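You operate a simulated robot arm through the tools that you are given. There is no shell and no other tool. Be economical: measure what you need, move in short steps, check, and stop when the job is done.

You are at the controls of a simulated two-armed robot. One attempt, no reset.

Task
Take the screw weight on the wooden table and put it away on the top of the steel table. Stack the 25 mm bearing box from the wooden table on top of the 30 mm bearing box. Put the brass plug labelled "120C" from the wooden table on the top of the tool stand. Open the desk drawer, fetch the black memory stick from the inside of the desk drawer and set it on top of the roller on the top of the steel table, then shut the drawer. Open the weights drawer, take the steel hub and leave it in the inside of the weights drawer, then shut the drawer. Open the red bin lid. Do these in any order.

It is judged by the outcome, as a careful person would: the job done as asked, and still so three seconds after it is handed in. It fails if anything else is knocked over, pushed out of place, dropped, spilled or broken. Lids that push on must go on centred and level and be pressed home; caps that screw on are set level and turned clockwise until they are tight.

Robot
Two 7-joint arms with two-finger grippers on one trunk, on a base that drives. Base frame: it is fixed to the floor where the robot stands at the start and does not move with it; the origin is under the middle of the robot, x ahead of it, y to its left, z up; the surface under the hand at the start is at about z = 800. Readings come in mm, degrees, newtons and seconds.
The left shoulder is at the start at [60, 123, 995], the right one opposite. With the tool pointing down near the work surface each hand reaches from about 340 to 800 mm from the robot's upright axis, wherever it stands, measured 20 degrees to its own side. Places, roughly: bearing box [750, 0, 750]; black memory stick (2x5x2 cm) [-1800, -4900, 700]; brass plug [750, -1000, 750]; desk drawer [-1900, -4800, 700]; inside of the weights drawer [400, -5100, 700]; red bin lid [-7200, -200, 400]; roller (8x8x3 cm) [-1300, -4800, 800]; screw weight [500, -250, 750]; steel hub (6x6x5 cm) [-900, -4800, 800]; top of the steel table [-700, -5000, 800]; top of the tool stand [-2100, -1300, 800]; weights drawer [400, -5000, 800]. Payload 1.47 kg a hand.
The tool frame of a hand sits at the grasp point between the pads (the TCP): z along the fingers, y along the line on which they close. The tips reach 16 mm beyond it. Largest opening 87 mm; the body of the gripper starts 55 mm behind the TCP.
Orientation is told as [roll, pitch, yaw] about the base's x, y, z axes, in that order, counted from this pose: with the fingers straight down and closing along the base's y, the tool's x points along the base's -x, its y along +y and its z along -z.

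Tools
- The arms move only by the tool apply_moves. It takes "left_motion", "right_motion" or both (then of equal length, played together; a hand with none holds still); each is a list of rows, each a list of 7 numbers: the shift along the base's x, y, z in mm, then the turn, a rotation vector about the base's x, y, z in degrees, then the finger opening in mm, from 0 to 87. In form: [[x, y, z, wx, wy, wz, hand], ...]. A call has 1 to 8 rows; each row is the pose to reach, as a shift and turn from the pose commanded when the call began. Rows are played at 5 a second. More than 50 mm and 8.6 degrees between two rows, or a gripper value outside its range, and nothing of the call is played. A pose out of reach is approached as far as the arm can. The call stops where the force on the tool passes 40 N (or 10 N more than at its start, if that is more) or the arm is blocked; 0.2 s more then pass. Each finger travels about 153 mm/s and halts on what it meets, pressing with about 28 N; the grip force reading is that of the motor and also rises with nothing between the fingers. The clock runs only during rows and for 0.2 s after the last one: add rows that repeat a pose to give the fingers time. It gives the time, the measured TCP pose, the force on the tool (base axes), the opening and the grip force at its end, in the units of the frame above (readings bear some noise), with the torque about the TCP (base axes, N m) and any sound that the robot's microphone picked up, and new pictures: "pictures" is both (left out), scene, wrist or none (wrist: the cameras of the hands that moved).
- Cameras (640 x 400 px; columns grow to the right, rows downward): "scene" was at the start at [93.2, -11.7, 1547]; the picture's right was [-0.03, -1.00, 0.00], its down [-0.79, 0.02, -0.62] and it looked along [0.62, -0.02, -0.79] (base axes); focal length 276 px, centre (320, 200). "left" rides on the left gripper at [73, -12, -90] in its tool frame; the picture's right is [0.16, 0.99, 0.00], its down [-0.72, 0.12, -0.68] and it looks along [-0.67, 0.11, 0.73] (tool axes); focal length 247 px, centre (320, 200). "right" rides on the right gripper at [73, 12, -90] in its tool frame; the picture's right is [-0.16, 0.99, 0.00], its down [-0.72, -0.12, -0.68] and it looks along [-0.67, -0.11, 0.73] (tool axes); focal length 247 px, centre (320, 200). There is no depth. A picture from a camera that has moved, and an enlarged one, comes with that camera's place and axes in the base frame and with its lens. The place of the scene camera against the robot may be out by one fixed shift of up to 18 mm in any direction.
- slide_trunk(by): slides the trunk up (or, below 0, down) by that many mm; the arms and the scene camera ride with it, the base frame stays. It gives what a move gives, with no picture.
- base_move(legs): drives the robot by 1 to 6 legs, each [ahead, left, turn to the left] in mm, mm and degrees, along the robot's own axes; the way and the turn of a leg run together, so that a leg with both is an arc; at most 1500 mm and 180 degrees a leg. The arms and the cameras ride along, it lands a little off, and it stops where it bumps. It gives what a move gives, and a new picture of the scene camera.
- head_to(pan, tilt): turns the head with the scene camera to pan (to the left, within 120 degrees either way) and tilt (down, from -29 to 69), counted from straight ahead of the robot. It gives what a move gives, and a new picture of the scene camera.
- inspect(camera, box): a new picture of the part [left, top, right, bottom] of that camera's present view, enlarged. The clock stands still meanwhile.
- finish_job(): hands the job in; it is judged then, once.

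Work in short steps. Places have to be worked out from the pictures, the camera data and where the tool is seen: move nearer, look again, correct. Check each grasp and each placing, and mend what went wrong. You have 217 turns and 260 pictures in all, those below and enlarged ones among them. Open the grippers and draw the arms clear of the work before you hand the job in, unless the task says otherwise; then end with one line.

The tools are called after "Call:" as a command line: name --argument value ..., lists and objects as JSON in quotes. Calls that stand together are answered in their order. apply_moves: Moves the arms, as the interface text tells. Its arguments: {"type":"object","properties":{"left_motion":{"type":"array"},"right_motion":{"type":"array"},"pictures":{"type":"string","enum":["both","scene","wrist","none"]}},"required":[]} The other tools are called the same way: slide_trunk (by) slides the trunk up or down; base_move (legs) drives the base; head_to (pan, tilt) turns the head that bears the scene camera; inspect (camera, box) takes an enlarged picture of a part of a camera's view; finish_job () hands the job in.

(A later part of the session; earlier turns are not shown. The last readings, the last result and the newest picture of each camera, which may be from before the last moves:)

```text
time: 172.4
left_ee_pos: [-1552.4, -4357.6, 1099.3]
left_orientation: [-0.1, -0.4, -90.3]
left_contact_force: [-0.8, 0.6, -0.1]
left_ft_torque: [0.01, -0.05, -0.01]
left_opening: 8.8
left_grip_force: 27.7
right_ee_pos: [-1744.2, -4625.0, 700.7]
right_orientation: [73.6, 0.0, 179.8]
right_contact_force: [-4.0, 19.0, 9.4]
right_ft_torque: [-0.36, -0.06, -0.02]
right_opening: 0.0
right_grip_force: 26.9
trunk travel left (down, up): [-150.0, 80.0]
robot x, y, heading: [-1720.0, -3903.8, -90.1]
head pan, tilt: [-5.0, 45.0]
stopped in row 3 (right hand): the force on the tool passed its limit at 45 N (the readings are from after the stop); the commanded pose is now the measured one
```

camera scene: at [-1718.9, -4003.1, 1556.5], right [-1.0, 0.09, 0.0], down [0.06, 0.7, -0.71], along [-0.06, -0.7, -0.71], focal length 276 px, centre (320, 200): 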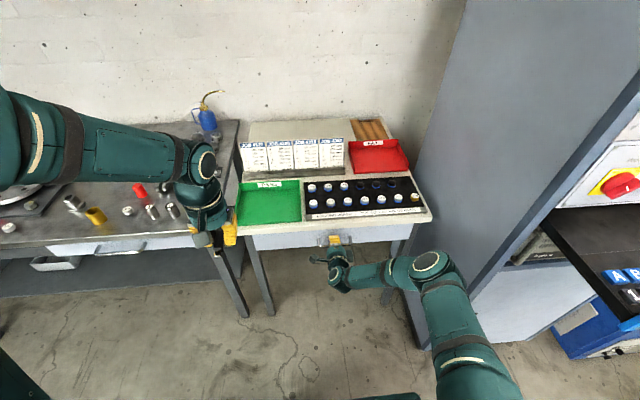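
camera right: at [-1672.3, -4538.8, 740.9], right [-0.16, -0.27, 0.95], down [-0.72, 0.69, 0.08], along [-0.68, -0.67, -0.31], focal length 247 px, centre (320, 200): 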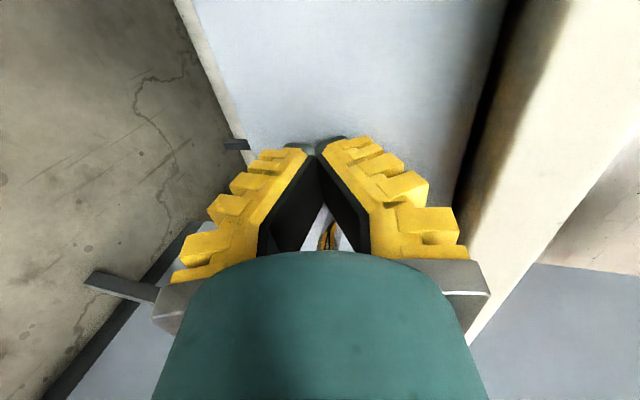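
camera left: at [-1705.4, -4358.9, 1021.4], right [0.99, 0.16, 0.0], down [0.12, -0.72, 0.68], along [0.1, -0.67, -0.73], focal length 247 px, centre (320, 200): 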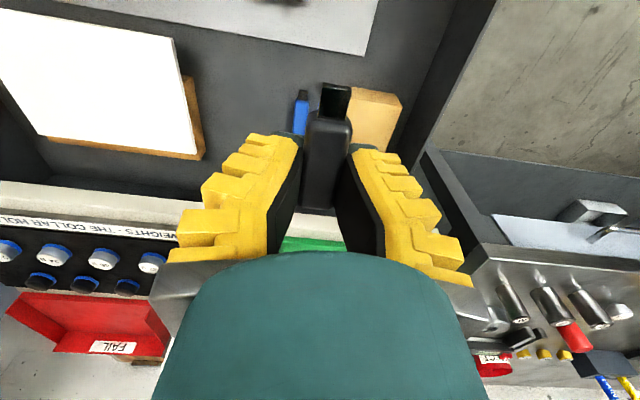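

Blocked at 45 N: the drawer is shut. I back the right hand off and raise it, keeping its tilt for the next drawer.

Call:
apply_moves --right_motion '[[0, 40, 0, 0, 0, 0, 20], [-10, 85, 0, 0, 0, 0, 50], [-20, 130, 0, 0, 0, 0, 50], [-30, 175, 0, 0, 0, 0, 50], [-40, 220, 0, 0, 0, 0, 50], [-50, 260, 20, 0, 0, 0, 50], [-50, 280, 60, 0, 0, 0, 50], [-50, 290, 100, 0, 0, 0, 50]]' --pictures "none"

Call:
apply_moves --right_motion '[[0, 0, 40, 0, 0, 0, 50], [0, 0, 80, 0, 0, 0, 50], [0, 0, 110, 0, 0, 0, 50], [0, 0, 110, 0, 0, 0, 50]]' --pictures "none"

Call:
base_move --legs '[[0, 320, 0], [315, 0, 0]]'

Call:
head_to --pan 0 --tilt 50

```text
time: 174.2
left_ee_pos: [-1551.9, -4359.7, 1097.5]
left_orientation: [0.0, -0.2, -90.3]
left_contact_force: [0.4, 0.2, 0.2]
left_ft_torque: [0.01, 0.0, -0.02]
left_opening: 9.0
left_grip_force: 28.3
right_ee_pos: [-1794.5, -4337.0, 802.5]
right_orientation: [73.5, -0.1, 179.9]
right_contact_force: [-0.1, -0.5, -0.3]
right_ft_torque: [0.02, -0.02, 0.02]
right_opening: 55.5
right_grip_force: 3.9
trunk travel left (down, up): [-150.0, 80.0]
robot x, y, heading: [-1720.8, -3900.4, -90.4]
head pan, tilt: [-5.0, 45.0]
```

```text
time: 175.2
left_ee_pos: [-1552.1, -4358.0, 1098.5]
left_orientation: [-0.1, -0.2, -90.2]
left_contact_force: [-0.7, 0.3, 0.3]
left_ft_torque: [0.0, 0.0, 0.0]
left_opening: 9.0
left_grip_force: 27.6
right_ee_pos: [-1795.1, -4338.2, 910.5]
right_orientation: [73.6, 0.1, 179.8]
right_contact_force: [0.1, 0.6, 0.2]
right_ft_torque: [-0.01, 0.01, -0.01]
right_opening: 55.4
right_grip_force: 3.4
trunk travel left (down, up): [-150.0, 80.0]
robot x, y, heading: [-1721.6, -3900.4, -90.2]
head pan, tilt: [-5.0, 45.0]
```

```text
time: 180.3
left_ee_pos: [-1229.5, -4678.9, 1097.8]
left_orientation: [-0.1, -0.1, -90.2]
left_contact_force: [-0.5, -0.6, -1.1]
left_ft_torque: [0.04, -0.06, -0.01]
left_opening: 8.9
left_grip_force: 27.8
right_ee_pos: [-1473.9, -4657.8, 910.0]
right_orientation: [73.5, 0.0, 179.9]
right_contact_force: [-1.3, -0.2, 0.5]
right_ft_torque: [0.03, -0.02, 0.02]
right_opening: 55.4
right_grip_force: 3.8
trunk travel left (down, up): [-150.0, 80.0]
robot x, y, heading: [-1397.2, -4221.3, -90.1]
head pan, tilt: [-5.0, 45.0]
camera scene: at [-1397.9, -4320.8, 1556.5], right [-1.0, 0.09, 0.0], down [0.06, 0.7, -0.71], along [-0.06, -0.7, -0.71], focal length 276 px, centre (320, 200)
```

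scene: 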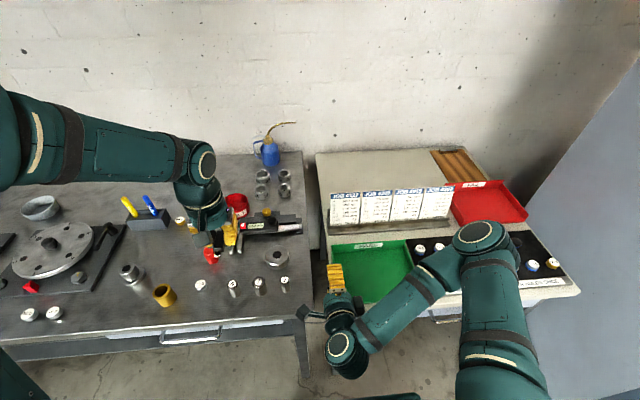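

```text
time: 181.0
left_ee_pos: [-1229.6, -4675.9, 1098.5]
left_orientation: [-0.1, -0.1, -90.1]
left_contact_force: [0.0, 0.3, 0.5]
left_ft_torque: [-0.02, 0.0, -0.03]
left_opening: 9.0
left_grip_force: 27.9
right_ee_pos: [-1473.7, -4655.9, 909.8]
right_orientation: [73.6, 0.0, 179.9]
right_contact_force: [0.8, -1.2, -0.4]
right_ft_torque: [0.02, -0.03, -0.01]
right_opening: 55.4
right_grip_force: 3.6
trunk travel left (down, up): [-150.0, 80.0]
robot x, y, heading: [-1399.8, -4217.7, -90.2]
head pan, tilt: [0.0, 50.0]
camera scene: at [-1390.9, -4315.5, 1549.7], right [-1.0, 0.0, 0.0], down [0.0, 0.77, -0.64], along [0.0, -0.64, -0.77], focal length 276 px, centre (320, 200)
```

scene: 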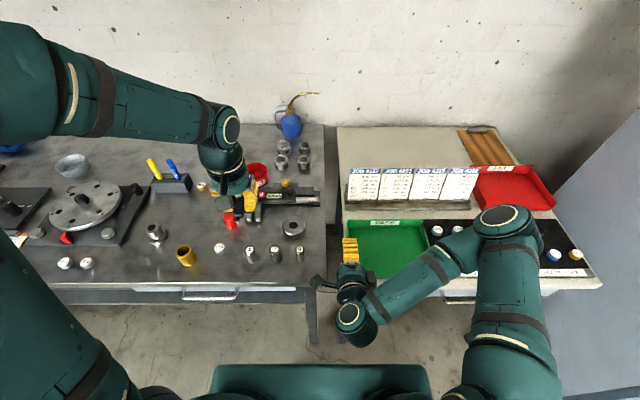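

The roller is clearly visible; I enlarge it.

Call:
inspect --camera "scene" --box '[210, 180, 330, 280]'

```text
4.00 times, centred on (270, 230) of scene
camera zoom: at [-1390.9, -4315.5, 1549.7], right [-1.0, 0.0, 0.0], down [0.0, 0.77, -0.64], along [0.0, -0.64, -0.77], focal length 1103 px, centre (520, 80)
```

zoom: 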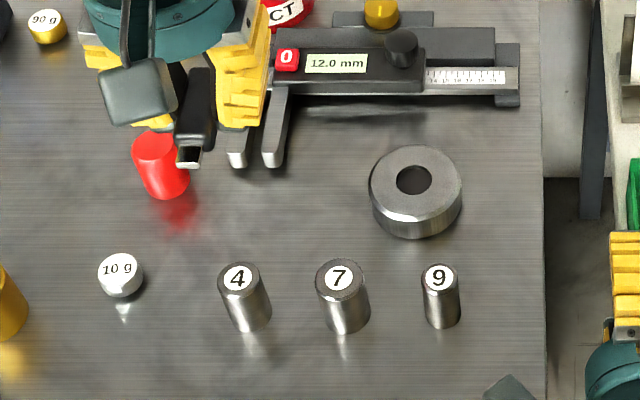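

Roller top ≈ [-1296, -4792, ~842]. I bring the left hand with the stick over it and look.

Call:
apply_moves --left_motion '[[-15, -20, -30, 0, 0, 0, 5], [-30, -40, -60, 0, 0, 0, 5], [-45, -60, -95, 0, 0, 0, 5], [-60, -75, -130, 0, 0, 0, 5], [-60, -75, -130, 0, 0, 0, 5]]' --pictures "wrist"

Call:
inspect --camera "left" --box '[160, 0, 480, 200]'

```text
time: 182.2
left_ee_pos: [-1288.3, -4751.3, 968.4]
left_orientation: [0.0, -0.1, -90.1]
left_contact_force: [-0.6, 0.0, -0.2]
left_ft_torque: [-0.01, 0.01, -0.01]
left_opening: 8.9
left_grip_force: 27.6
right_ee_pos: [-1474.2, -4656.8, 909.3]
right_orientation: [73.5, -0.1, 179.9]
right_contact_force: [-0.4, -0.9, -0.1]
right_ft_torque: [0.01, -0.02, 0.01]
right_opening: 55.3
right_grip_force: 3.7
trunk travel left (down, up): [-150.0, 80.0]
robot x, y, heading: [-1400.0, -4221.0, -90.1]
head pan, tilt: [0.0, 50.0]
camera left: at [-1301.2, -4678.3, 1058.0], right [0.99, 0.16, 0.0], down [0.12, -0.72, 0.68], along [0.11, -0.67, -0.73], focal length 247 px, centre (320, 200)
```

left: 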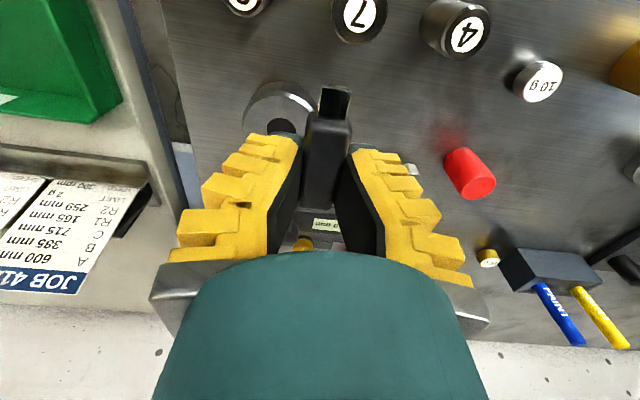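

```text
2.00 times, centred on (320, 100) of left
camera zoom: at [-1301.2, -4678.3, 1058.0], right [0.99, 0.16, 0.0], down [0.12, -0.72, 0.68], along [0.11, -0.67, -0.73], focal length 494 px, centre (320, 400)
```

zoom: 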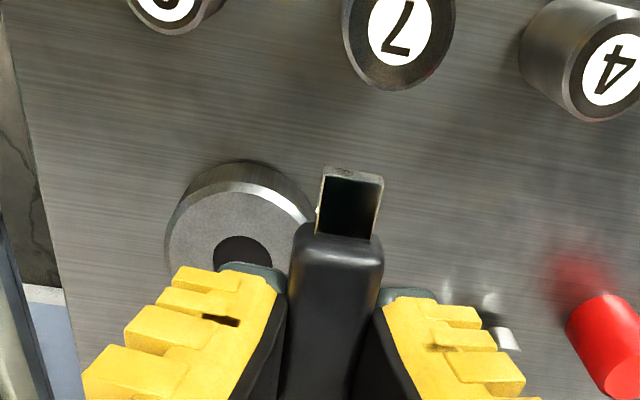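

Roller hole centre by wrist camera: ≈ [-1319, -4794]. I move over it and check again closer.

Call:
apply_moves --left_motion '[[-15, -15, -15, 0, 0, 0, 5], [-31, -25, -40, 0, 0, 0, 5], [-31, -25, -40, 0, 0, 0, 5]]' --pictures "none"

Call:
inspect --camera "left" --box '[160, 60, 480, 260]'

Call:
inspect --camera "scene" --box '[230, 160, 350, 260]'

```text
time: 183.0
left_ee_pos: [-1321.4, -4778.6, 929.0]
left_orientation: [-0.1, -0.2, -90.1]
left_contact_force: [-0.1, 0.3, -0.3]
left_ft_torque: [0.0, -0.01, 0.0]
left_opening: 8.9
left_grip_force: 28.1
right_ee_pos: [-1473.2, -4656.6, 909.5]
right_orientation: [73.6, -0.1, 180.0]
right_contact_force: [0.6, 0.8, 0.3]
right_ft_torque: [0.0, -0.01, -0.01]
right_opening: 55.3
right_grip_force: 3.2
trunk travel left (down, up): [-150.0, 80.0]
robot x, y, heading: [-1396.9, -4218.3, -90.2]
head pan, tilt: [0.0, 50.0]
```

```text
2.00 times, centred on (320, 160) of left
camera zoom: at [-1332.9, -4704.6, 1018.9], right [0.99, 0.16, 0.0], down [0.12, -0.72, 0.68], along [0.1, -0.67, -0.73], focal length 494 px, centre (320, 280)
```

zoom: 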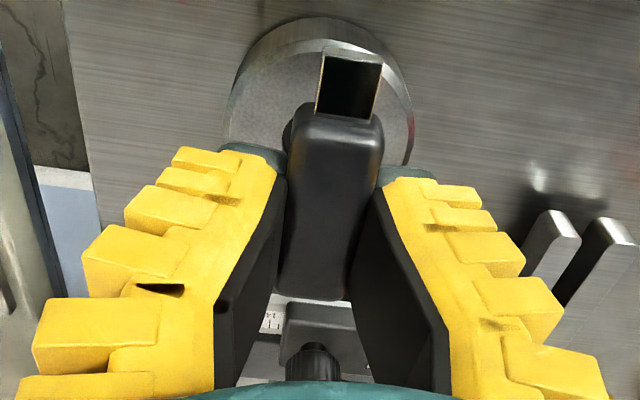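

```text
4.00 times, centred on (290, 210) of scene
camera zoom: at [-1390.6, -4315.3, 1549.7], right [-1.0, 0.0, 0.0], down [0.0, 0.77, -0.64], along [0.0, -0.64, -0.77], focal length 1103 px, centre (440, 160)
```

zoom: 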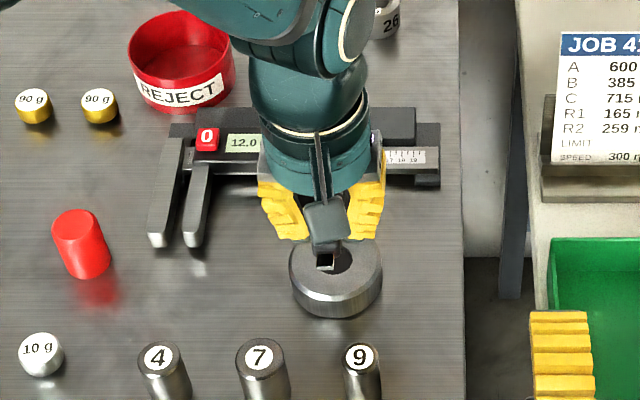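

Roller centre ≈ [-1320, -4796]; I align and lower to just above it.

Call:
apply_moves --left_motion '[[1, -8, -15, 0, 0, 0, 5], [1, -15, -40, 0, 0, 0, 5], [1, -15, -52, 0, 0, 0, 5], [1, -15, -52, 0, 0, 0, 5]]' --pictures "none"

Call:
inspect --camera "left" --box '[160, 60, 480, 260]'

Call:
inspect --camera "scene" --box '[250, 180, 340, 260]'

```text
time: 184.0
left_ee_pos: [-1318.5, -4791.7, 876.4]
left_orientation: [0.0, -0.2, -90.1]
left_contact_force: [0.4, 0.0, -0.3]
left_ft_torque: [0.03, 0.02, 0.03]
left_opening: 8.9
left_grip_force: 28.0
right_ee_pos: [-1473.5, -4656.7, 909.3]
right_orientation: [73.6, 0.0, 180.0]
right_contact_force: [-1.1, 0.3, 0.1]
right_ft_torque: [0.03, 0.0, -0.01]
right_opening: 55.3
right_grip_force: 3.7
trunk travel left (down, up): [-150.0, 80.0]
robot x, y, heading: [-1396.5, -4218.0, -90.4]
head pan, tilt: [0.0, 50.0]
```

```text
2.00 times, centred on (320, 160) of left
camera zoom: at [-1331.8, -4719.7, 966.3], right [0.99, 0.16, 0.0], down [0.12, -0.72, 0.68], along [0.11, -0.67, -0.73], focal length 494 px, centre (320, 280)
```

zoom: 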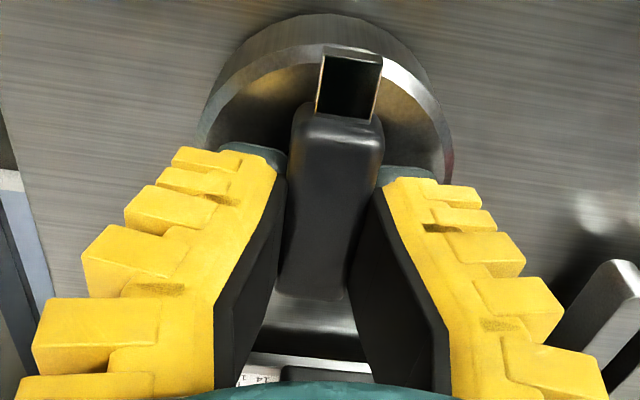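

```text
5.00 times, centred on (295, 220) of scene
camera zoom: at [-1390.9, -4315.7, 1549.7], right [-1.0, 0.0, 0.0], down [0.0, 0.77, -0.64], along [0.0, -0.64, -0.77], focal length 1378 px, centre (445, 100)
```

zoom: 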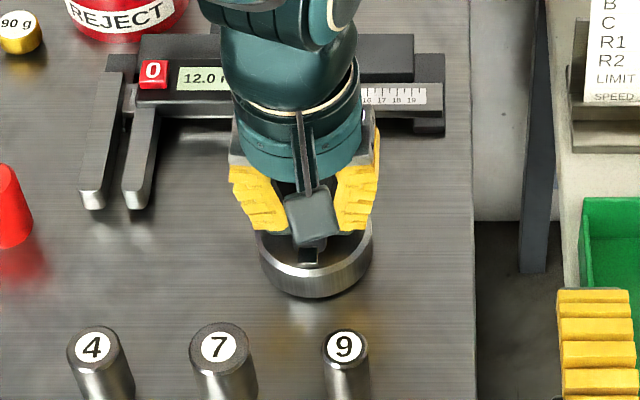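

Aligned within a few mm; I shift 4 mm on and lower by feel.

Call:
apply_moves --left_motion '[[0, -4, -8, 0, 0, 0, 5], [0, -4, -13, 0, 0, 0, 5], [0, -4, -16, 0, 0, 0, 5], [0, -4, -18, 0, 0, 0, 5], [0, -4, -18, 0, 0, 0, 5]]' --pictures "none"

```text
time: 184.9
left_ee_pos: [-1319.5, -4796.6, 864.6]
left_orientation: [-0.1, -0.7, -90.1]
left_contact_force: [2.2, 8.8, 25.7]
left_ft_torque: [0.57, -0.1, -0.02]
left_opening: 16.9
left_grip_force: 27.6
right_ee_pos: [-1473.0, -4654.7, 910.5]
right_orientation: [73.7, 0.0, 179.9]
right_contact_force: [0.0, -0.2, 0.1]
right_ft_torque: [0.03, 0.03, 0.0]
right_opening: 55.0
right_grip_force: 3.1
trunk travel left (down, up): [-150.0, 80.0]
robot x, y, heading: [-1401.8, -4217.9, -90.2]
head pan, tilt: [0.0, 50.0]
stopped in row 4 (left hand): the force on the tool passed its limit at 44 N (the readings are from after the stop); the commanded pose is now the measured one
```

Contact. I ease up 2 mm and look before releasing.

Call:
apply_moves --left_motion '[[0, 0, 2, 0, 0, 0, 5], [0, 0, 2, 0, 0, 0, 5]]' --pictures "none"

Call:
inspect --camera "left" --box '[160, 60, 480, 260]'

Call:
inspect --camera "scene" --box '[250, 180, 340, 260]'

```text
time: 185.6
left_ee_pos: [-1320.2, -4797.6, 865.4]
left_orientation: [-0.2, -0.6, -90.2]
left_contact_force: [3.5, 6.5, 17.8]
left_ft_torque: [0.33, -0.08, -0.01]
left_opening: 15.7
left_grip_force: 28.2
right_ee_pos: [-1473.0, -4655.6, 909.9]
right_orientation: [73.7, 0.1, 180.0]
right_contact_force: [-0.3, -0.6, -0.1]
right_ft_torque: [-0.01, -0.03, 0.0]
right_opening: 55.5
right_grip_force: 4.3
trunk travel left (down, up): [-150.0, 80.0]
robot x, y, heading: [-1396.0, -4218.7, -90.1]
head pan, tilt: [0.0, 50.0]
```

```text
2.00 times, centred on (320, 160) of left
camera zoom: at [-1332.2, -4723.8, 954.4], right [0.99, 0.16, 0.0], down [0.12, -0.72, 0.69], along [0.1, -0.68, -0.73], focal length 494 px, centre (320, 280)
```

zoom: 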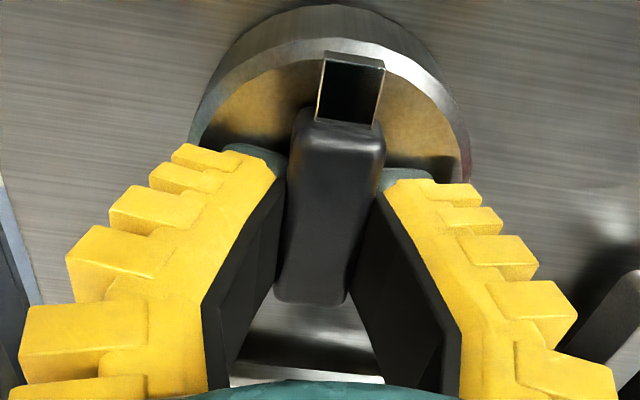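

```text
5.00 times, centred on (295, 220) of scene
camera zoom: at [-1390.6, -4313.5, 1549.8], right [-1.0, 0.0, 0.0], down [0.0, 0.77, -0.64], along [0.0, -0.64, -0.77], focal length 1378 px, centre (445, 100)
```

zoom: 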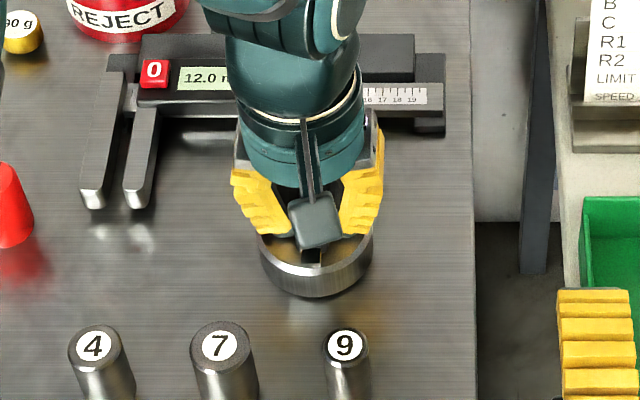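

Stick is seated on the roller. I open gently and rise.

Call:
apply_moves --left_motion '[[0, 0, 1, 0, 0, 0, 20], [0, 0, 1, 0, 0, 0, 35], [0, 0, 1, 0, 0, 0, 45], [0, 0, 10, 0, 0, 0, 45], [0, 0, 40, 0, 0, 0, 45], [0, 0, 80, 0, 0, 0, 45], [0, 10, 120, 0, 0, 0, 45]]' --pictures "wrist"

Call:
inspect --camera "scene" --box '[210, 180, 330, 280]'

```text
time: 187.2
left_ee_pos: [-1319.6, -4788.3, 984.7]
left_orientation: [-0.2, -0.5, -90.1]
left_contact_force: [0.0, 0.0, 0.5]
left_ft_torque: [0.02, 0.01, 0.01]
left_opening: 50.4
left_grip_force: 4.2
right_ee_pos: [-1474.6, -4656.9, 909.5]
right_orientation: [73.6, 0.0, 179.9]
right_contact_force: [0.3, 0.4, 1.5]
right_ft_torque: [0.0, 0.0, -0.03]
right_opening: 55.4
right_grip_force: 3.8
trunk travel left (down, up): [-150.0, 80.0]
robot x, y, heading: [-1399.4, -4219.2, -90.2]
head pan, tilt: [0.0, 50.0]
camera left: at [-1331.1, -4714.1, 1074.8], right [0.99, 0.16, 0.0], down [0.12, -0.72, 0.69], along [0.1, -0.68, -0.73], focal length 247 px, centre (320, 200)
```

left: 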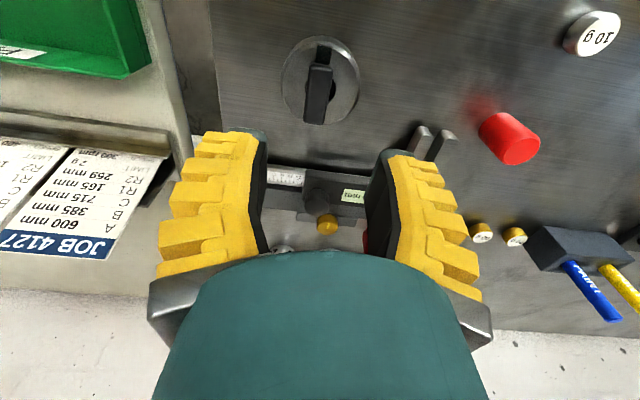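

```text
4.00 times, centred on (270, 230) of scene
camera zoom: at [-1390.7, -4314.5, 1549.8], right [-1.0, 0.0, 0.0], down [0.0, 0.77, -0.64], along [0.0, -0.64, -0.77], focal length 1103 px, centre (520, 80)
```

zoom: 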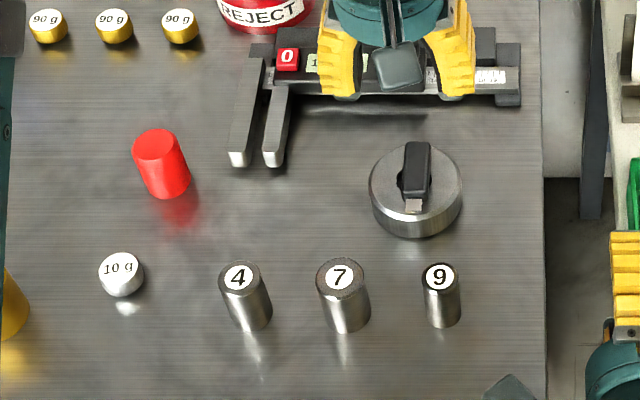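

The stick rests well across the roller. Next the hub: I raise the left hand, pull the right back a bit, and slide left.

Call:
apply_moves --left_motion '[[0, 20, 30, 0, 0, 0, 60], [0, 50, 60, 0, 0, 0, 75], [0, 80, 90, 0, 0, 0, 80], [0, 110, 110, 0, 0, 0, 80]]' --right_motion '[[0, 10, 5, 0, 0, 0, 50], [0, 20, 10, 0, 0, 0, 50], [0, 30, 15, 0, 0, 0, 50], [0, 40, 20, 0, 0, 0, 50]]' --pictures "none"

Call:
base_move --legs '[[0, 390, 0]]'

Call:
inspect --camera "scene" --box '[180, 160, 380, 290]'

```text
time: 188.2
left_ee_pos: [-1317.9, -4674.8, 1095.7]
left_orientation: [-0.2, -0.6, -90.2]
left_contact_force: [-0.9, 0.3, -0.1]
left_ft_torque: [-0.03, 0.0, 0.01]
left_opening: 82.0
left_grip_force: 1.5
right_ee_pos: [-1463.3, -4630.8, 914.3]
right_orientation: [73.6, 0.0, 179.9]
right_contact_force: [0.7, 0.4, 0.3]
right_ft_torque: [-0.02, -0.02, -0.01]
right_opening: 55.2
right_grip_force: 3.3
right hand out of reach, approached as far as the arm can: row 2, 3, 4
trunk travel left (down, up): [-150.0, 80.0]
robot x, y, heading: [-1396.6, -4216.8, -90.0]
head pan, tilt: [0.0, 50.0]
```

```text
time: 192.1
left_ee_pos: [-929.4, -4676.0, 1094.8]
left_orientation: [-0.2, -0.4, -89.8]
left_contact_force: [0.3, -0.3, 0.1]
left_ft_torque: [-0.02, 0.03, 0.0]
left_opening: 81.7
left_grip_force: 0.9
right_ee_pos: [-1075.4, -4631.9, 913.0]
right_orientation: [73.6, 0.0, -179.7]
right_contact_force: [-0.1, -0.3, -0.2]
right_ft_torque: [-0.01, 0.0, 0.02]
right_opening: 55.5
right_grip_force: 3.1
trunk travel left (down, up): [-150.0, 80.0]
robot x, y, heading: [-1013.1, -4217.1, -89.7]
head pan, tilt: [0.0, 50.0]
camera scene: at [-1004.2, -4315.6, 1549.7], right [-1.0, 0.0, 0.0], down [0.0, 0.77, -0.64], along [0.0, -0.64, -0.77], focal length 276 px, centre (320, 200)
```

scene: 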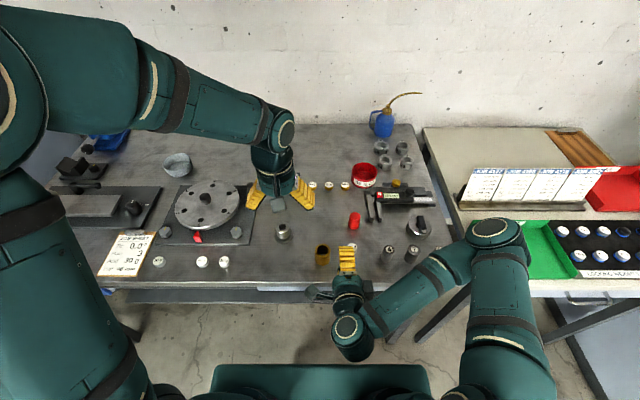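

```text
3.08 times, centred on (280, 225) of scene
camera zoom: at [-1004.2, -4315.6, 1549.7], right [-1.0, 0.0, 0.0], down [0.0, 0.77, -0.64], along [0.0, -0.64, -0.77], focal length 848 px, centre (443, 123)
```

zoom: 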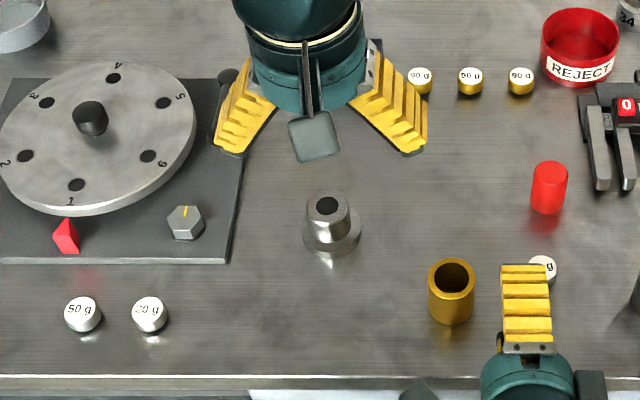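

The hub stands free near [-891, -4781]. I bring the left hand over it.

Call:
apply_moves --left_motion '[[10, -20, -35, 0, 0, 0, 75], [20, -40, -70, 0, 0, 0, 70], [30, -60, -105, 0, 0, 0, 70], [36, -70, -135, 0, 0, 0, 70], [36, -70, -135, 0, 0, 0, 70]]' --pictures "none"

Call:
inspect --camera "left" --box '[160, 30, 480, 230]'

```text
time: 193.3
left_ee_pos: [-894.6, -4745.5, 960.6]
left_orientation: [-0.3, -0.6, -89.7]
left_contact_force: [0.2, 0.8, -0.4]
left_ft_torque: [-0.02, 0.03, 0.0]
left_opening: 73.5
left_grip_force: 2.5
right_ee_pos: [-1074.9, -4631.3, 913.4]
right_orientation: [73.6, 0.0, -179.8]
right_contact_force: [-0.5, -0.2, -0.3]
right_ft_torque: [-0.02, -0.02, 0.0]
right_opening: 55.2
right_grip_force: 3.9
trunk travel left (down, up): [-150.0, 80.0]
robot x, y, heading: [-1016.5, -4218.0, -89.4]
head pan, tilt: [0.0, 50.0]
```

```text
2.00 times, centred on (320, 130) of left
camera zoom: at [-907.2, -4672.6, 1049.2], right [0.99, 0.16, 0.0], down [0.12, -0.72, 0.69], along [0.11, -0.68, -0.73], focal length 494 px, centre (320, 340)
```

zoom: 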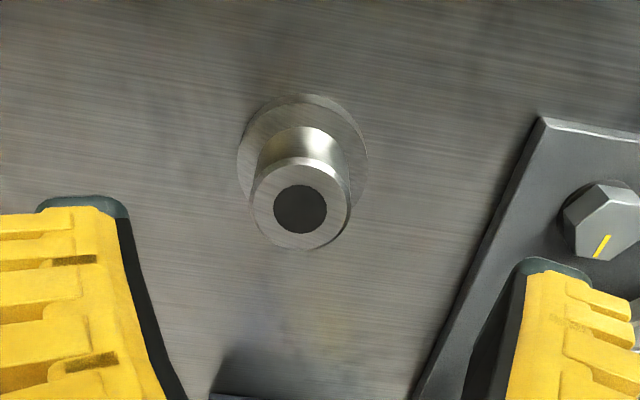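

Hub boss (ø40) centred at ≈ [-900, -4771], top ≈ 862. I descend around the boss.

Call:
apply_moves --left_motion '[[-5, -13, -30, 0, 0, 0, 60], [-5, -26, -70, 0, 0, 0, 60], [-5, -26, -98, 0, 0, 0, 60], [-5, -26, -108, 0, 0, 0, 60], [-5, -26, -108, 0, 0, 0, 60]]' --pictures "wrist"

```text
time: 194.5
left_ee_pos: [-897.7, -4773.0, 853.2]
left_orientation: [-0.2, -0.6, -89.8]
left_contact_force: [-0.3, 0.0, -0.6]
left_ft_torque: [0.03, 0.0, 0.01]
left_opening: 64.6
left_grip_force: 3.2
right_ee_pos: [-1074.7, -4630.8, 913.9]
right_orientation: [73.5, 0.1, -179.8]
right_contact_force: [-0.1, -0.8, 0.2]
right_ft_torque: [-0.02, 0.02, 0.01]
right_opening: 55.3
right_grip_force: 3.5
trunk travel left (down, up): [-150.0, 80.0]
robot x, y, heading: [-1013.5, -4220.2, -89.8]
head pan, tilt: [0.0, 50.0]
camera left: at [-910.4, -4698.7, 941.2], right [0.99, 0.16, 0.0], down [0.12, -0.72, 0.69], along [0.11, -0.68, -0.73], focal length 247 px, centre (320, 200)
```

left: 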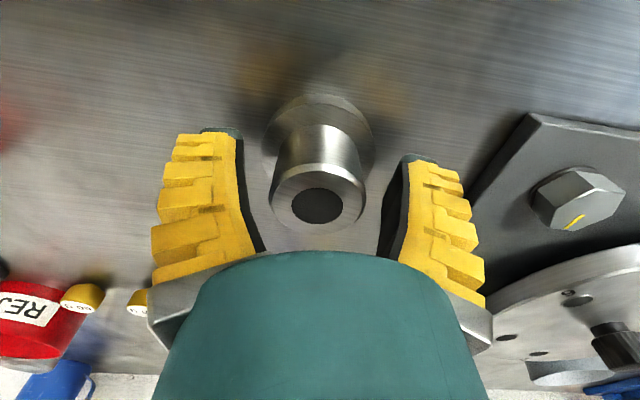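

Hub boss is between the pads; I close and lift.

Call:
apply_moves --left_motion '[[-1, -2, -2, 0, 0, 0, 60], [-1, -2, -2, 0, 0, 0, 20], [-1, -2, -2, 0, 0, 0, 20], [-1, -2, -2, 0, 0, 0, 20], [-1, -2, 30, 0, 0, 0, 20], [-1, -2, 75, 0, 0, 0, 20], [-1, 20, 115, 0, 0, 0, 20], [-1, 40, 155, 0, 0, 0, 20]]' --pictures "wrist"

```text
time: 196.3
left_ee_pos: [-897.5, -4731.6, 1006.3]
left_orientation: [-0.2, -0.5, -89.9]
left_contact_force: [0.4, 0.3, -3.3]
left_ft_torque: [-0.03, -0.02, 0.05]
left_opening: 35.6
left_grip_force: 28.1
right_ee_pos: [-1076.4, -4631.2, 913.5]
right_orientation: [73.7, 0.0, -179.8]
right_contact_force: [0.3, 0.0, -0.5]
right_ft_torque: [0.02, -0.01, -0.01]
right_opening: 55.3
right_grip_force: 3.9
trunk travel left (down, up): [-150.0, 80.0]
robot x, y, heading: [-1011.5, -4219.5, -89.6]
head pan, tilt: [0.0, 50.0]
camera left: at [-910.8, -4658.4, 1094.9], right [0.99, 0.16, 0.0], down [0.12, -0.72, 0.69], along [0.11, -0.68, -0.73], focal length 247 px, centre (320, 200)
```

left: 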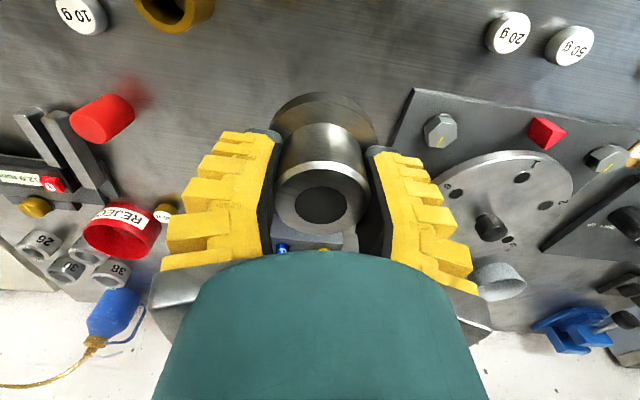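

Hub held. I raise it, back off and drive left toward the blue cabinet with the weights drawer.

Call:
apply_moves --left_motion '[[0, 20, 30, 0, 0, 0, 20], [0, 40, 60, 0, 0, 0, 20], [0, 60, 90, 0, 0, 0, 20]]' --pictures "none"

Call:
base_move --legs '[[-330, 0, 0], [0, 1050, 0]]'

Call:
head_to --pan 25 --tilt 42

```text
time: 197.1
left_ee_pos: [-900.4, -4672.5, 1095.9]
left_orientation: [-0.2, -0.4, -89.8]
left_contact_force: [0.2, 1.1, -3.1]
left_ft_torque: [-0.05, -0.01, 0.0]
left_opening: 35.1
left_grip_force: 28.2
right_ee_pos: [-1074.9, -4630.3, 913.3]
right_orientation: [73.6, 0.0, -179.8]
right_contact_force: [0.5, 1.0, -0.7]
right_ft_torque: [0.0, -0.02, -0.01]
right_opening: 55.2
right_grip_force: 4.0
trunk travel left (down, up): [-150.0, 80.0]
robot x, y, heading: [-1013.2, -4220.6, -90.0]
head pan, tilt: [0.0, 50.0]
```

```text
time: 208.4
left_ee_pos: [146.8, -4335.9, 1095.2]
left_orientation: [-0.2, -0.5, -89.6]
left_contact_force: [-0.5, -0.1, -2.7]
left_ft_torque: [-0.03, 0.0, 0.0]
left_opening: 34.6
left_grip_force: 28.0
right_ee_pos: [-27.1, -4294.0, 913.4]
right_orientation: [73.6, 0.1, -179.5]
right_contact_force: [-0.8, -0.6, -0.5]
right_ft_torque: [0.03, -0.03, -0.02]
right_opening: 55.1
right_grip_force: 3.6
trunk travel left (down, up): [-150.0, 80.0]
robot x, y, heading: [33.4, -3880.2, -89.7]
head pan, tilt: [0.0, 50.0]
camera scene: at [42.1, -3978.0, 1549.6], right [-1.0, -0.01, 0.0], down [-0.01, 0.77, -0.64], along [0.0, -0.64, -0.77], focal length 276 px, centre (320, 200)
```

scene: 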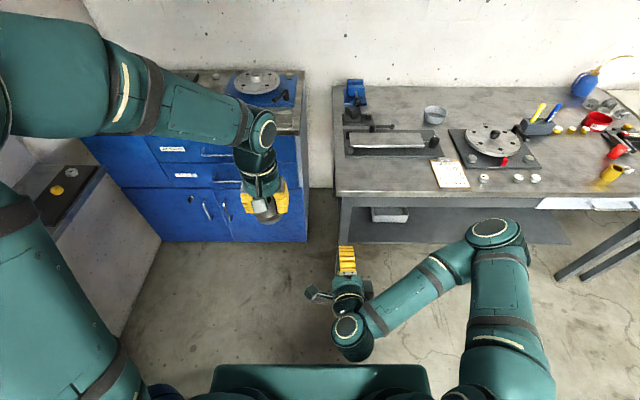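

```text
time: 209.3
left_ee_pos: [146.5, -4336.2, 1095.3]
left_orientation: [-0.2, -0.6, -89.5]
left_contact_force: [-0.4, 0.7, -3.4]
left_ft_torque: [0.0, -0.01, 0.0]
left_opening: 34.5
left_grip_force: 27.8
right_ee_pos: [-26.6, -4294.0, 914.0]
right_orientation: [73.6, 0.0, -179.6]
right_contact_force: [-0.3, -0.1, 0.3]
right_ft_torque: [0.0, 0.01, 0.02]
right_opening: 55.5
right_grip_force: 4.2
trunk travel left (down, up): [-150.0, 80.0]
robot x, y, heading: [29.6, -3880.5, -89.5]
head pan, tilt: [25.0, 42.0]
camera scene: at [77.3, -3976.6, 1560.8], right [-0.9, -0.43, 0.0], down [-0.29, 0.61, -0.74], along [0.32, -0.67, -0.67], focal length 276 px, centre (320, 200)
```

scene: 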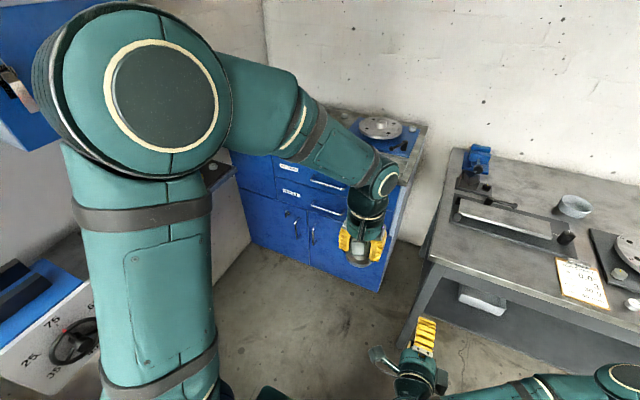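

I enlarge the cabinet's drawers to read their labels.

Call:
inspect --camera "scene" --box '[220, 110, 420, 290]'

Call:
head_to --pan 0 --tilt 40

Call:
inspect --camera "scene" --box '[20, 110, 320, 300]'

```text
2.22 times, centred on (320, 200) of scene
camera zoom: at [77.3, -3976.6, 1560.8], right [-0.9, -0.43, 0.0], down [-0.29, 0.61, -0.74], along [0.32, -0.67, -0.67], focal length 612 px, centre (320, 200)
```

zoom: 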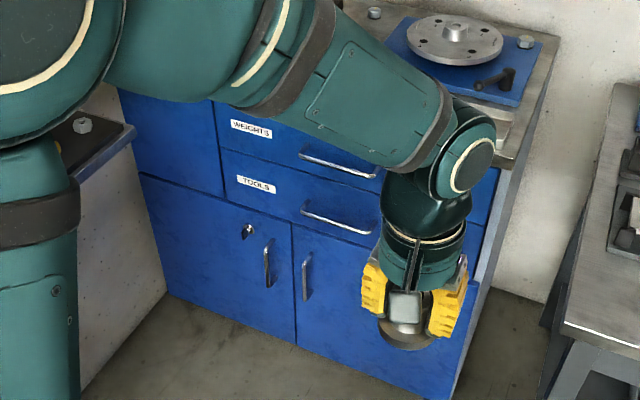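

```text
time: 210.2
left_ee_pos: [147.0, -4335.1, 1095.3]
left_orientation: [-0.1, -0.5, -89.6]
left_contact_force: [-1.0, 0.3, -2.5]
left_ft_torque: [0.0, 0.03, 0.05]
left_opening: 34.3
left_grip_force: 28.3
right_ee_pos: [-28.3, -4294.4, 914.4]
right_orientation: [73.6, 0.0, -179.6]
right_contact_force: [-0.2, 0.2, 0.0]
right_ft_torque: [-0.02, 0.01, 0.0]
right_opening: 55.4
right_grip_force: 3.4
trunk travel left (down, up): [-150.0, 80.0]
robot x, y, heading: [30.8, -3879.5, -89.7]
head pan, tilt: [0.0, 40.0]
camera scene: at [42.1, -3986.0, 1563.8], right [-1.0, -0.01, 0.0], down [0.0, 0.64, -0.77], along [0.01, -0.77, -0.64], focal length 276 px, centre (320, 200)
```

scene: 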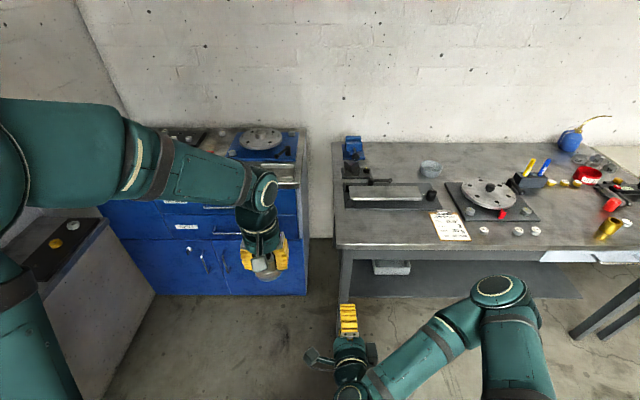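

```text
2.11 times, centred on (170, 205) of scene
camera zoom: at [42.1, -3986.0, 1563.8], right [-1.0, -0.01, 0.0], down [0.0, 0.64, -0.77], along [0.01, -0.77, -0.64], focal length 580 px, centre (636, 190)
```

zoom: 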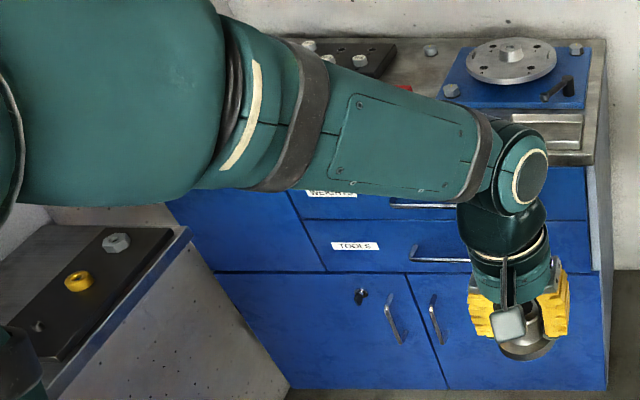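

The weights drawer is the upper right one, its handle estimated near [480, -4905, 754]. I move closer and re-look.

Call:
base_move --legs '[[200, 0, 0], [0, 240, 0]]'

Call:
head_to --pan 10 --tilt 45

Call:
inspect --camera "scene" --box '[100, 100, 420, 300]'

```text
time: 214.0
left_ee_pos: [383.6, -4533.0, 1094.0]
left_orientation: [-0.2, -0.4, -89.6]
left_contact_force: [1.0, 0.6, -3.2]
left_ft_torque: [-0.03, 0.03, 0.01]
left_opening: 34.1
left_grip_force: 28.1
right_ee_pos: [209.4, -4491.0, 915.1]
right_orientation: [73.5, 0.0, -179.6]
right_contact_force: [0.5, -0.2, -0.2]
right_ft_torque: [0.0, 0.0, 0.02]
right_opening: 55.4
right_grip_force: 3.9
trunk travel left (down, up): [-150.0, 80.0]
robot x, y, heading: [269.2, -4079.0, -89.7]
head pan, tilt: [0.0, 40.0]
camera scene: at [278.1, -4183.6, 1563.8], right [-1.0, -0.01, 0.0], down [0.0, 0.64, -0.77], along [0.0, -0.77, -0.64], focal length 276 px, centre (320, 200)
```

scene: 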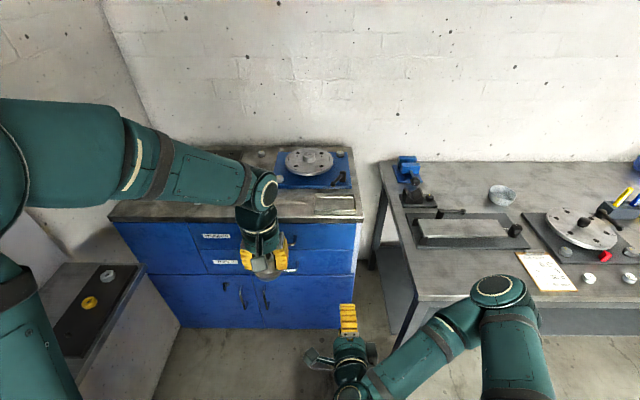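

```text
time: 214.7
left_ee_pos: [383.8, -4532.9, 1094.8]
left_orientation: [-0.3, -0.5, -89.6]
left_contact_force: [-0.2, 0.2, -3.1]
left_ft_torque: [0.0, -0.02, 0.01]
left_opening: 33.9
left_grip_force: 27.8
right_ee_pos: [208.9, -4491.7, 913.6]
right_orientation: [73.6, 0.1, -179.6]
right_contact_force: [0.4, 0.1, 1.0]
right_ft_torque: [-0.02, -0.01, -0.01]
right_opening: 55.2
right_grip_force: 3.4
trunk travel left (down, up): [-150.0, 80.0]
robot x, y, heading: [271.1, -4083.1, -89.7]
head pan, tilt: [10.0, 45.0]
camera scene: at [291.6, -4178.6, 1556.6], right [-0.98, -0.18, 0.0], down [-0.13, 0.7, -0.71], along [0.13, -0.7, -0.71], focal length 276 px, centre (320, 200)
```

scene: 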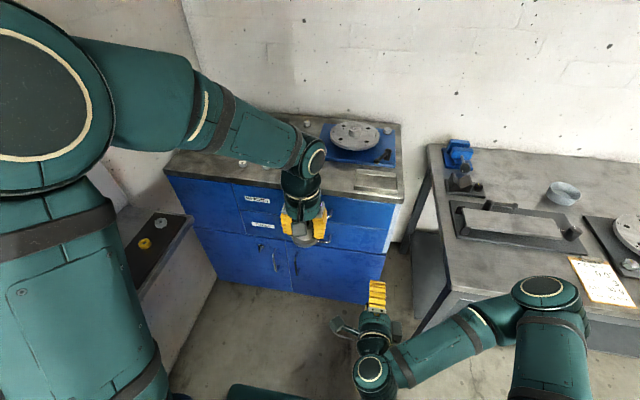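

```text
2.00 times, centred on (260, 200) of scene
camera zoom: at [291.6, -4178.6, 1556.6], right [-0.98, -0.18, 0.0], down [-0.13, 0.7, -0.71], along [0.13, -0.7, -0.71], focal length 551 px, centre (440, 200)
```

zoom: 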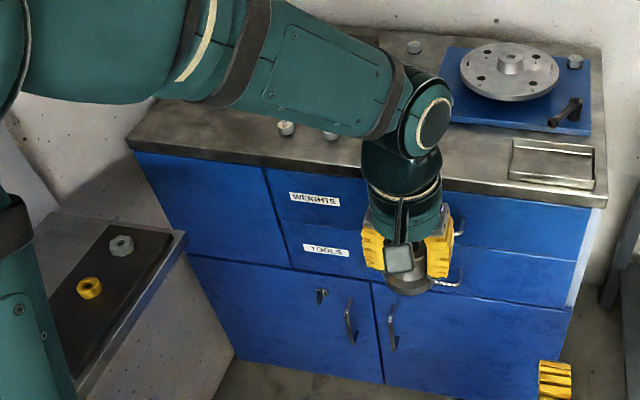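

The left hand hides the handle. I shift the base 140 mm left and pull the left hand back and aside for a better view.

Call:
base_move --legs '[[0, 140, 0]]'

Call:
apply_moves --left_motion '[[15, 25, 5, 0, 0, 0, 20], [30, 50, 10, 0, 0, 0, 20], [50, 75, 10, 0, 0, 0, 20], [70, 100, 10, 0, 0, 0, 20]]' --pictures "both"

Call:
inspect --camera "right" --box '[160, 0, 640, 300]'

```text
time: 216.7
left_ee_pos: [528.8, -4532.0, 1094.7]
left_orientation: [-0.3, -0.5, -89.4]
left_contact_force: [0.1, 0.0, -3.4]
left_ft_torque: [0.02, 0.0, 0.04]
left_opening: 33.8
left_grip_force: 27.9
right_ee_pos: [353.8, -4490.1, 914.5]
right_orientation: [73.5, -0.1, -179.5]
right_contact_force: [0.6, 0.2, 0.6]
right_ft_torque: [0.01, -0.01, -0.04]
right_opening: 55.2
right_grip_force: 3.6
trunk travel left (down, up): [-150.0, 80.0]
robot x, y, heading: [415.0, -4077.3, -89.4]
head pan, tilt: [10.0, 45.0]
camera scene: at [437.3, -4177.4, 1556.5], right [-0.98, -0.18, 0.0], down [-0.13, 0.7, -0.71], along [0.13, -0.7, -0.71], focal length 276 px, centre (320, 200)
```

scene: 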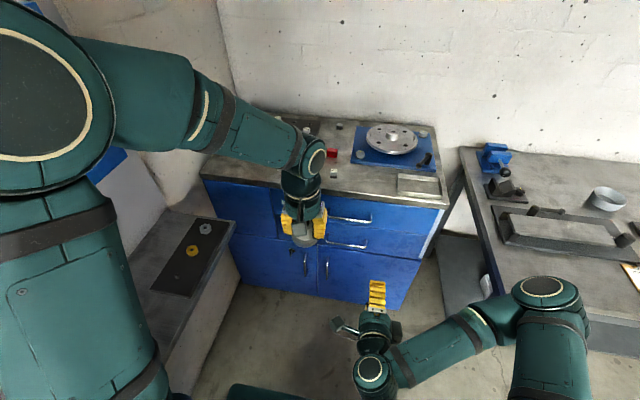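

```text
time: 217.7
left_ee_pos: [599.9, -4432.9, 1105.6]
left_orientation: [-0.3, -0.6, -89.5]
left_contact_force: [-0.2, 0.9, -3.1]
left_ft_torque: [-0.03, 0.03, 0.0]
left_opening: 33.7
left_grip_force: 27.9
right_ee_pos: [354.7, -4489.6, 914.0]
right_orientation: [73.5, 0.1, -179.5]
right_contact_force: [-0.4, -0.4, 0.2]
right_ft_torque: [0.03, 0.0, 0.01]
right_opening: 55.3
right_grip_force: 3.7
trunk travel left (down, up): [-150.0, 80.0]
robot x, y, heading: [414.8, -4081.7, -89.4]
head pan, tilt: [10.0, 45.0]
camera scene: at [437.3, -4176.5, 1556.6], right [-0.98, -0.18, 0.0], down [-0.13, 0.69, -0.71], along [0.13, -0.7, -0.71], focal length 276 px, centre (320, 200)
camera left: at [586.8, -4359.0, 1193.6], right [0.99, 0.17, 0.0], down [0.12, -0.72, 0.69], along [0.11, -0.68, -0.73], focal length 247 px, centre (320, 200)
```

scene: 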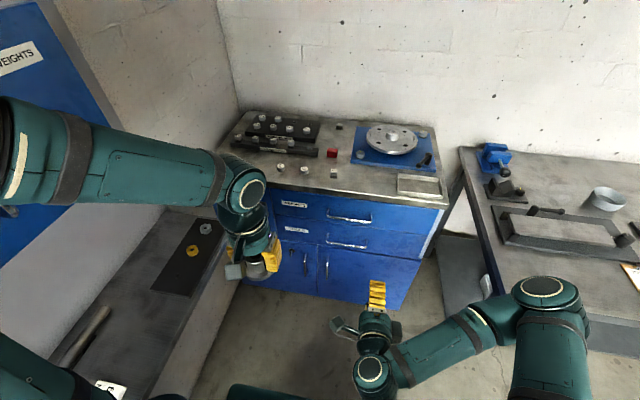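
left: 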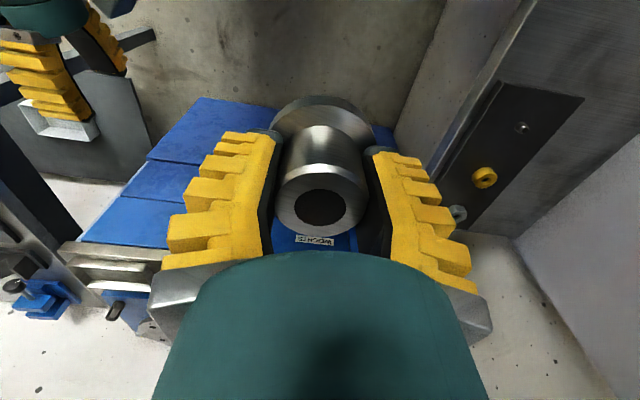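

```text
1.33 times, centred on (400, 150) of right
camera zoom: at [425.2, -4406.0, 951.2], right [-0.15, -0.28, 0.95], down [-0.73, 0.68, 0.08], along [-0.67, -0.68, -0.31], focal length 329 px, centre (213, 267)
```

zoom: 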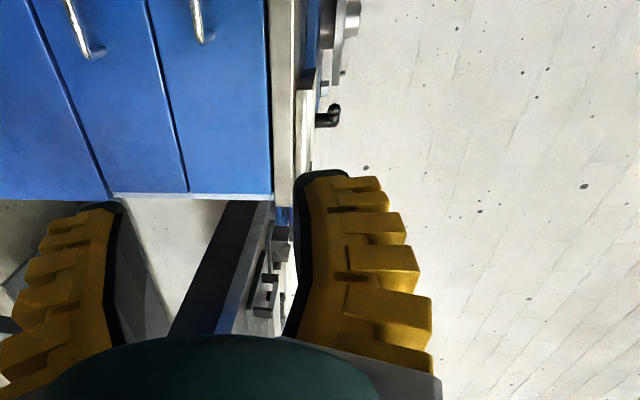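

Weights handle: x≈365–533, y≈-4851, z≈797. I drive 60 mm ahead and lower the right hand to its height.

Call:
base_move --legs '[[60, 0, 0]]'

Call:
apply_moves --right_motion '[[10, 0, -30, 0, 0, 0, 50], [25, 0, -60, 0, 0, 0, 50], [45, -20, -90, 0, 0, 0, 48], [65, -50, -112, 0, 0, 0, 48], [75, -90, -117, 0, 0, 0, 48], [80, -130, -117, 0, 0, 0, 48], [80, -160, -117, 0, 0, 0, 48], [80, -160, -117, 0, 0, 0, 48]]' --pictures "both"

```text
time: 218.6
left_ee_pos: [599.8, -4495.4, 1103.4]
left_orientation: [-0.1, -0.4, -89.5]
left_contact_force: [0.4, -0.8, -4.0]
left_ft_torque: [0.0, 0.02, -0.03]
left_opening: 33.6
left_grip_force: 28.1
right_ee_pos: [354.0, -4553.3, 912.2]
right_orientation: [73.6, 0.1, -179.6]
right_contact_force: [0.8, -0.2, 0.1]
right_ft_torque: [-0.02, -0.01, -0.02]
right_opening: 55.1
right_grip_force: 3.2
trunk travel left (down, up): [-150.0, 80.0]
robot x, y, heading: [413.3, -4140.4, -89.6]
head pan, tilt: [10.0, 45.0]
camera scene: at [437.2, -4240.5, 1556.4], right [-0.98, -0.18, 0.0], down [-0.13, 0.7, -0.71], along [0.13, -0.69, -0.71], focal length 276 px, centre (320, 200)
```

scene: 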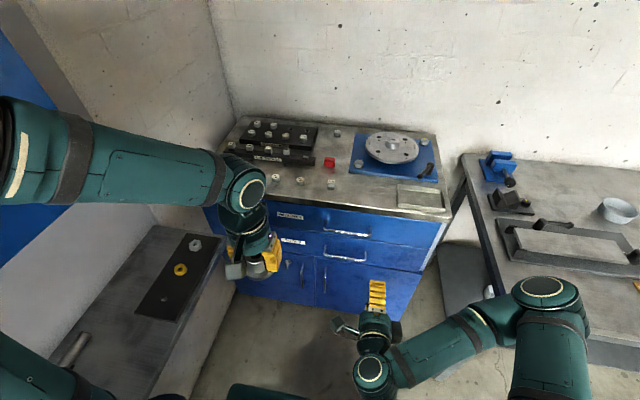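

```text
time: 220.4
left_ee_pos: [598.4, -4494.1, 1104.1]
left_orientation: [-0.2, -0.4, -89.5]
left_contact_force: [-0.3, -0.4, -3.6]
left_ft_torque: [-0.03, 0.03, -0.01]
left_opening: 33.8
left_grip_force: 28.0
right_ee_pos: [434.8, -4711.7, 796.1]
right_orientation: [73.5, -0.1, -179.5]
right_contact_force: [0.0, 0.4, 0.1]
right_ft_torque: [0.03, -0.01, 0.0]
right_opening: 53.4
right_grip_force: 4.0
trunk travel left (down, up): [-150.0, 80.0]
robot x, y, heading: [414.1, -4139.2, -89.6]
head pan, tilt: [10.0, 45.0]
camera scene: at [437.3, -4238.5, 1556.6], right [-0.98, -0.18, 0.0], down [-0.13, 0.7, -0.71], along [0.13, -0.7, -0.71], focal length 276 px, centre (320, 200)
camera right: at [504.6, -4628.0, 834.7], right [-0.16, -0.28, 0.95], down [-0.73, 0.68, 0.08], along [-0.67, -0.68, -0.31], focal length 247 px, centre (320, 200)
```

scene: 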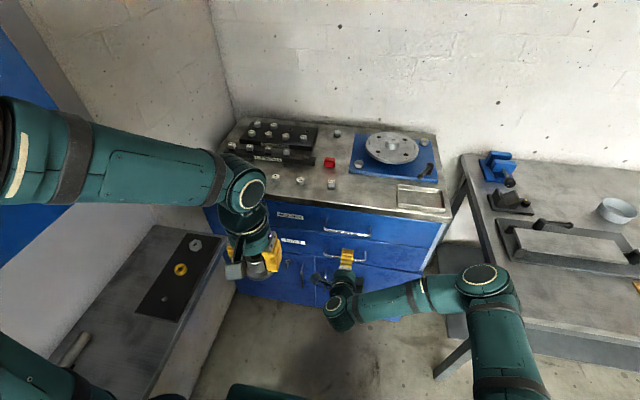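
right: 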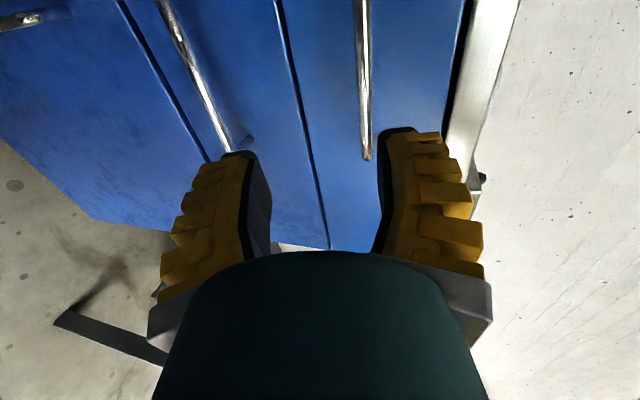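

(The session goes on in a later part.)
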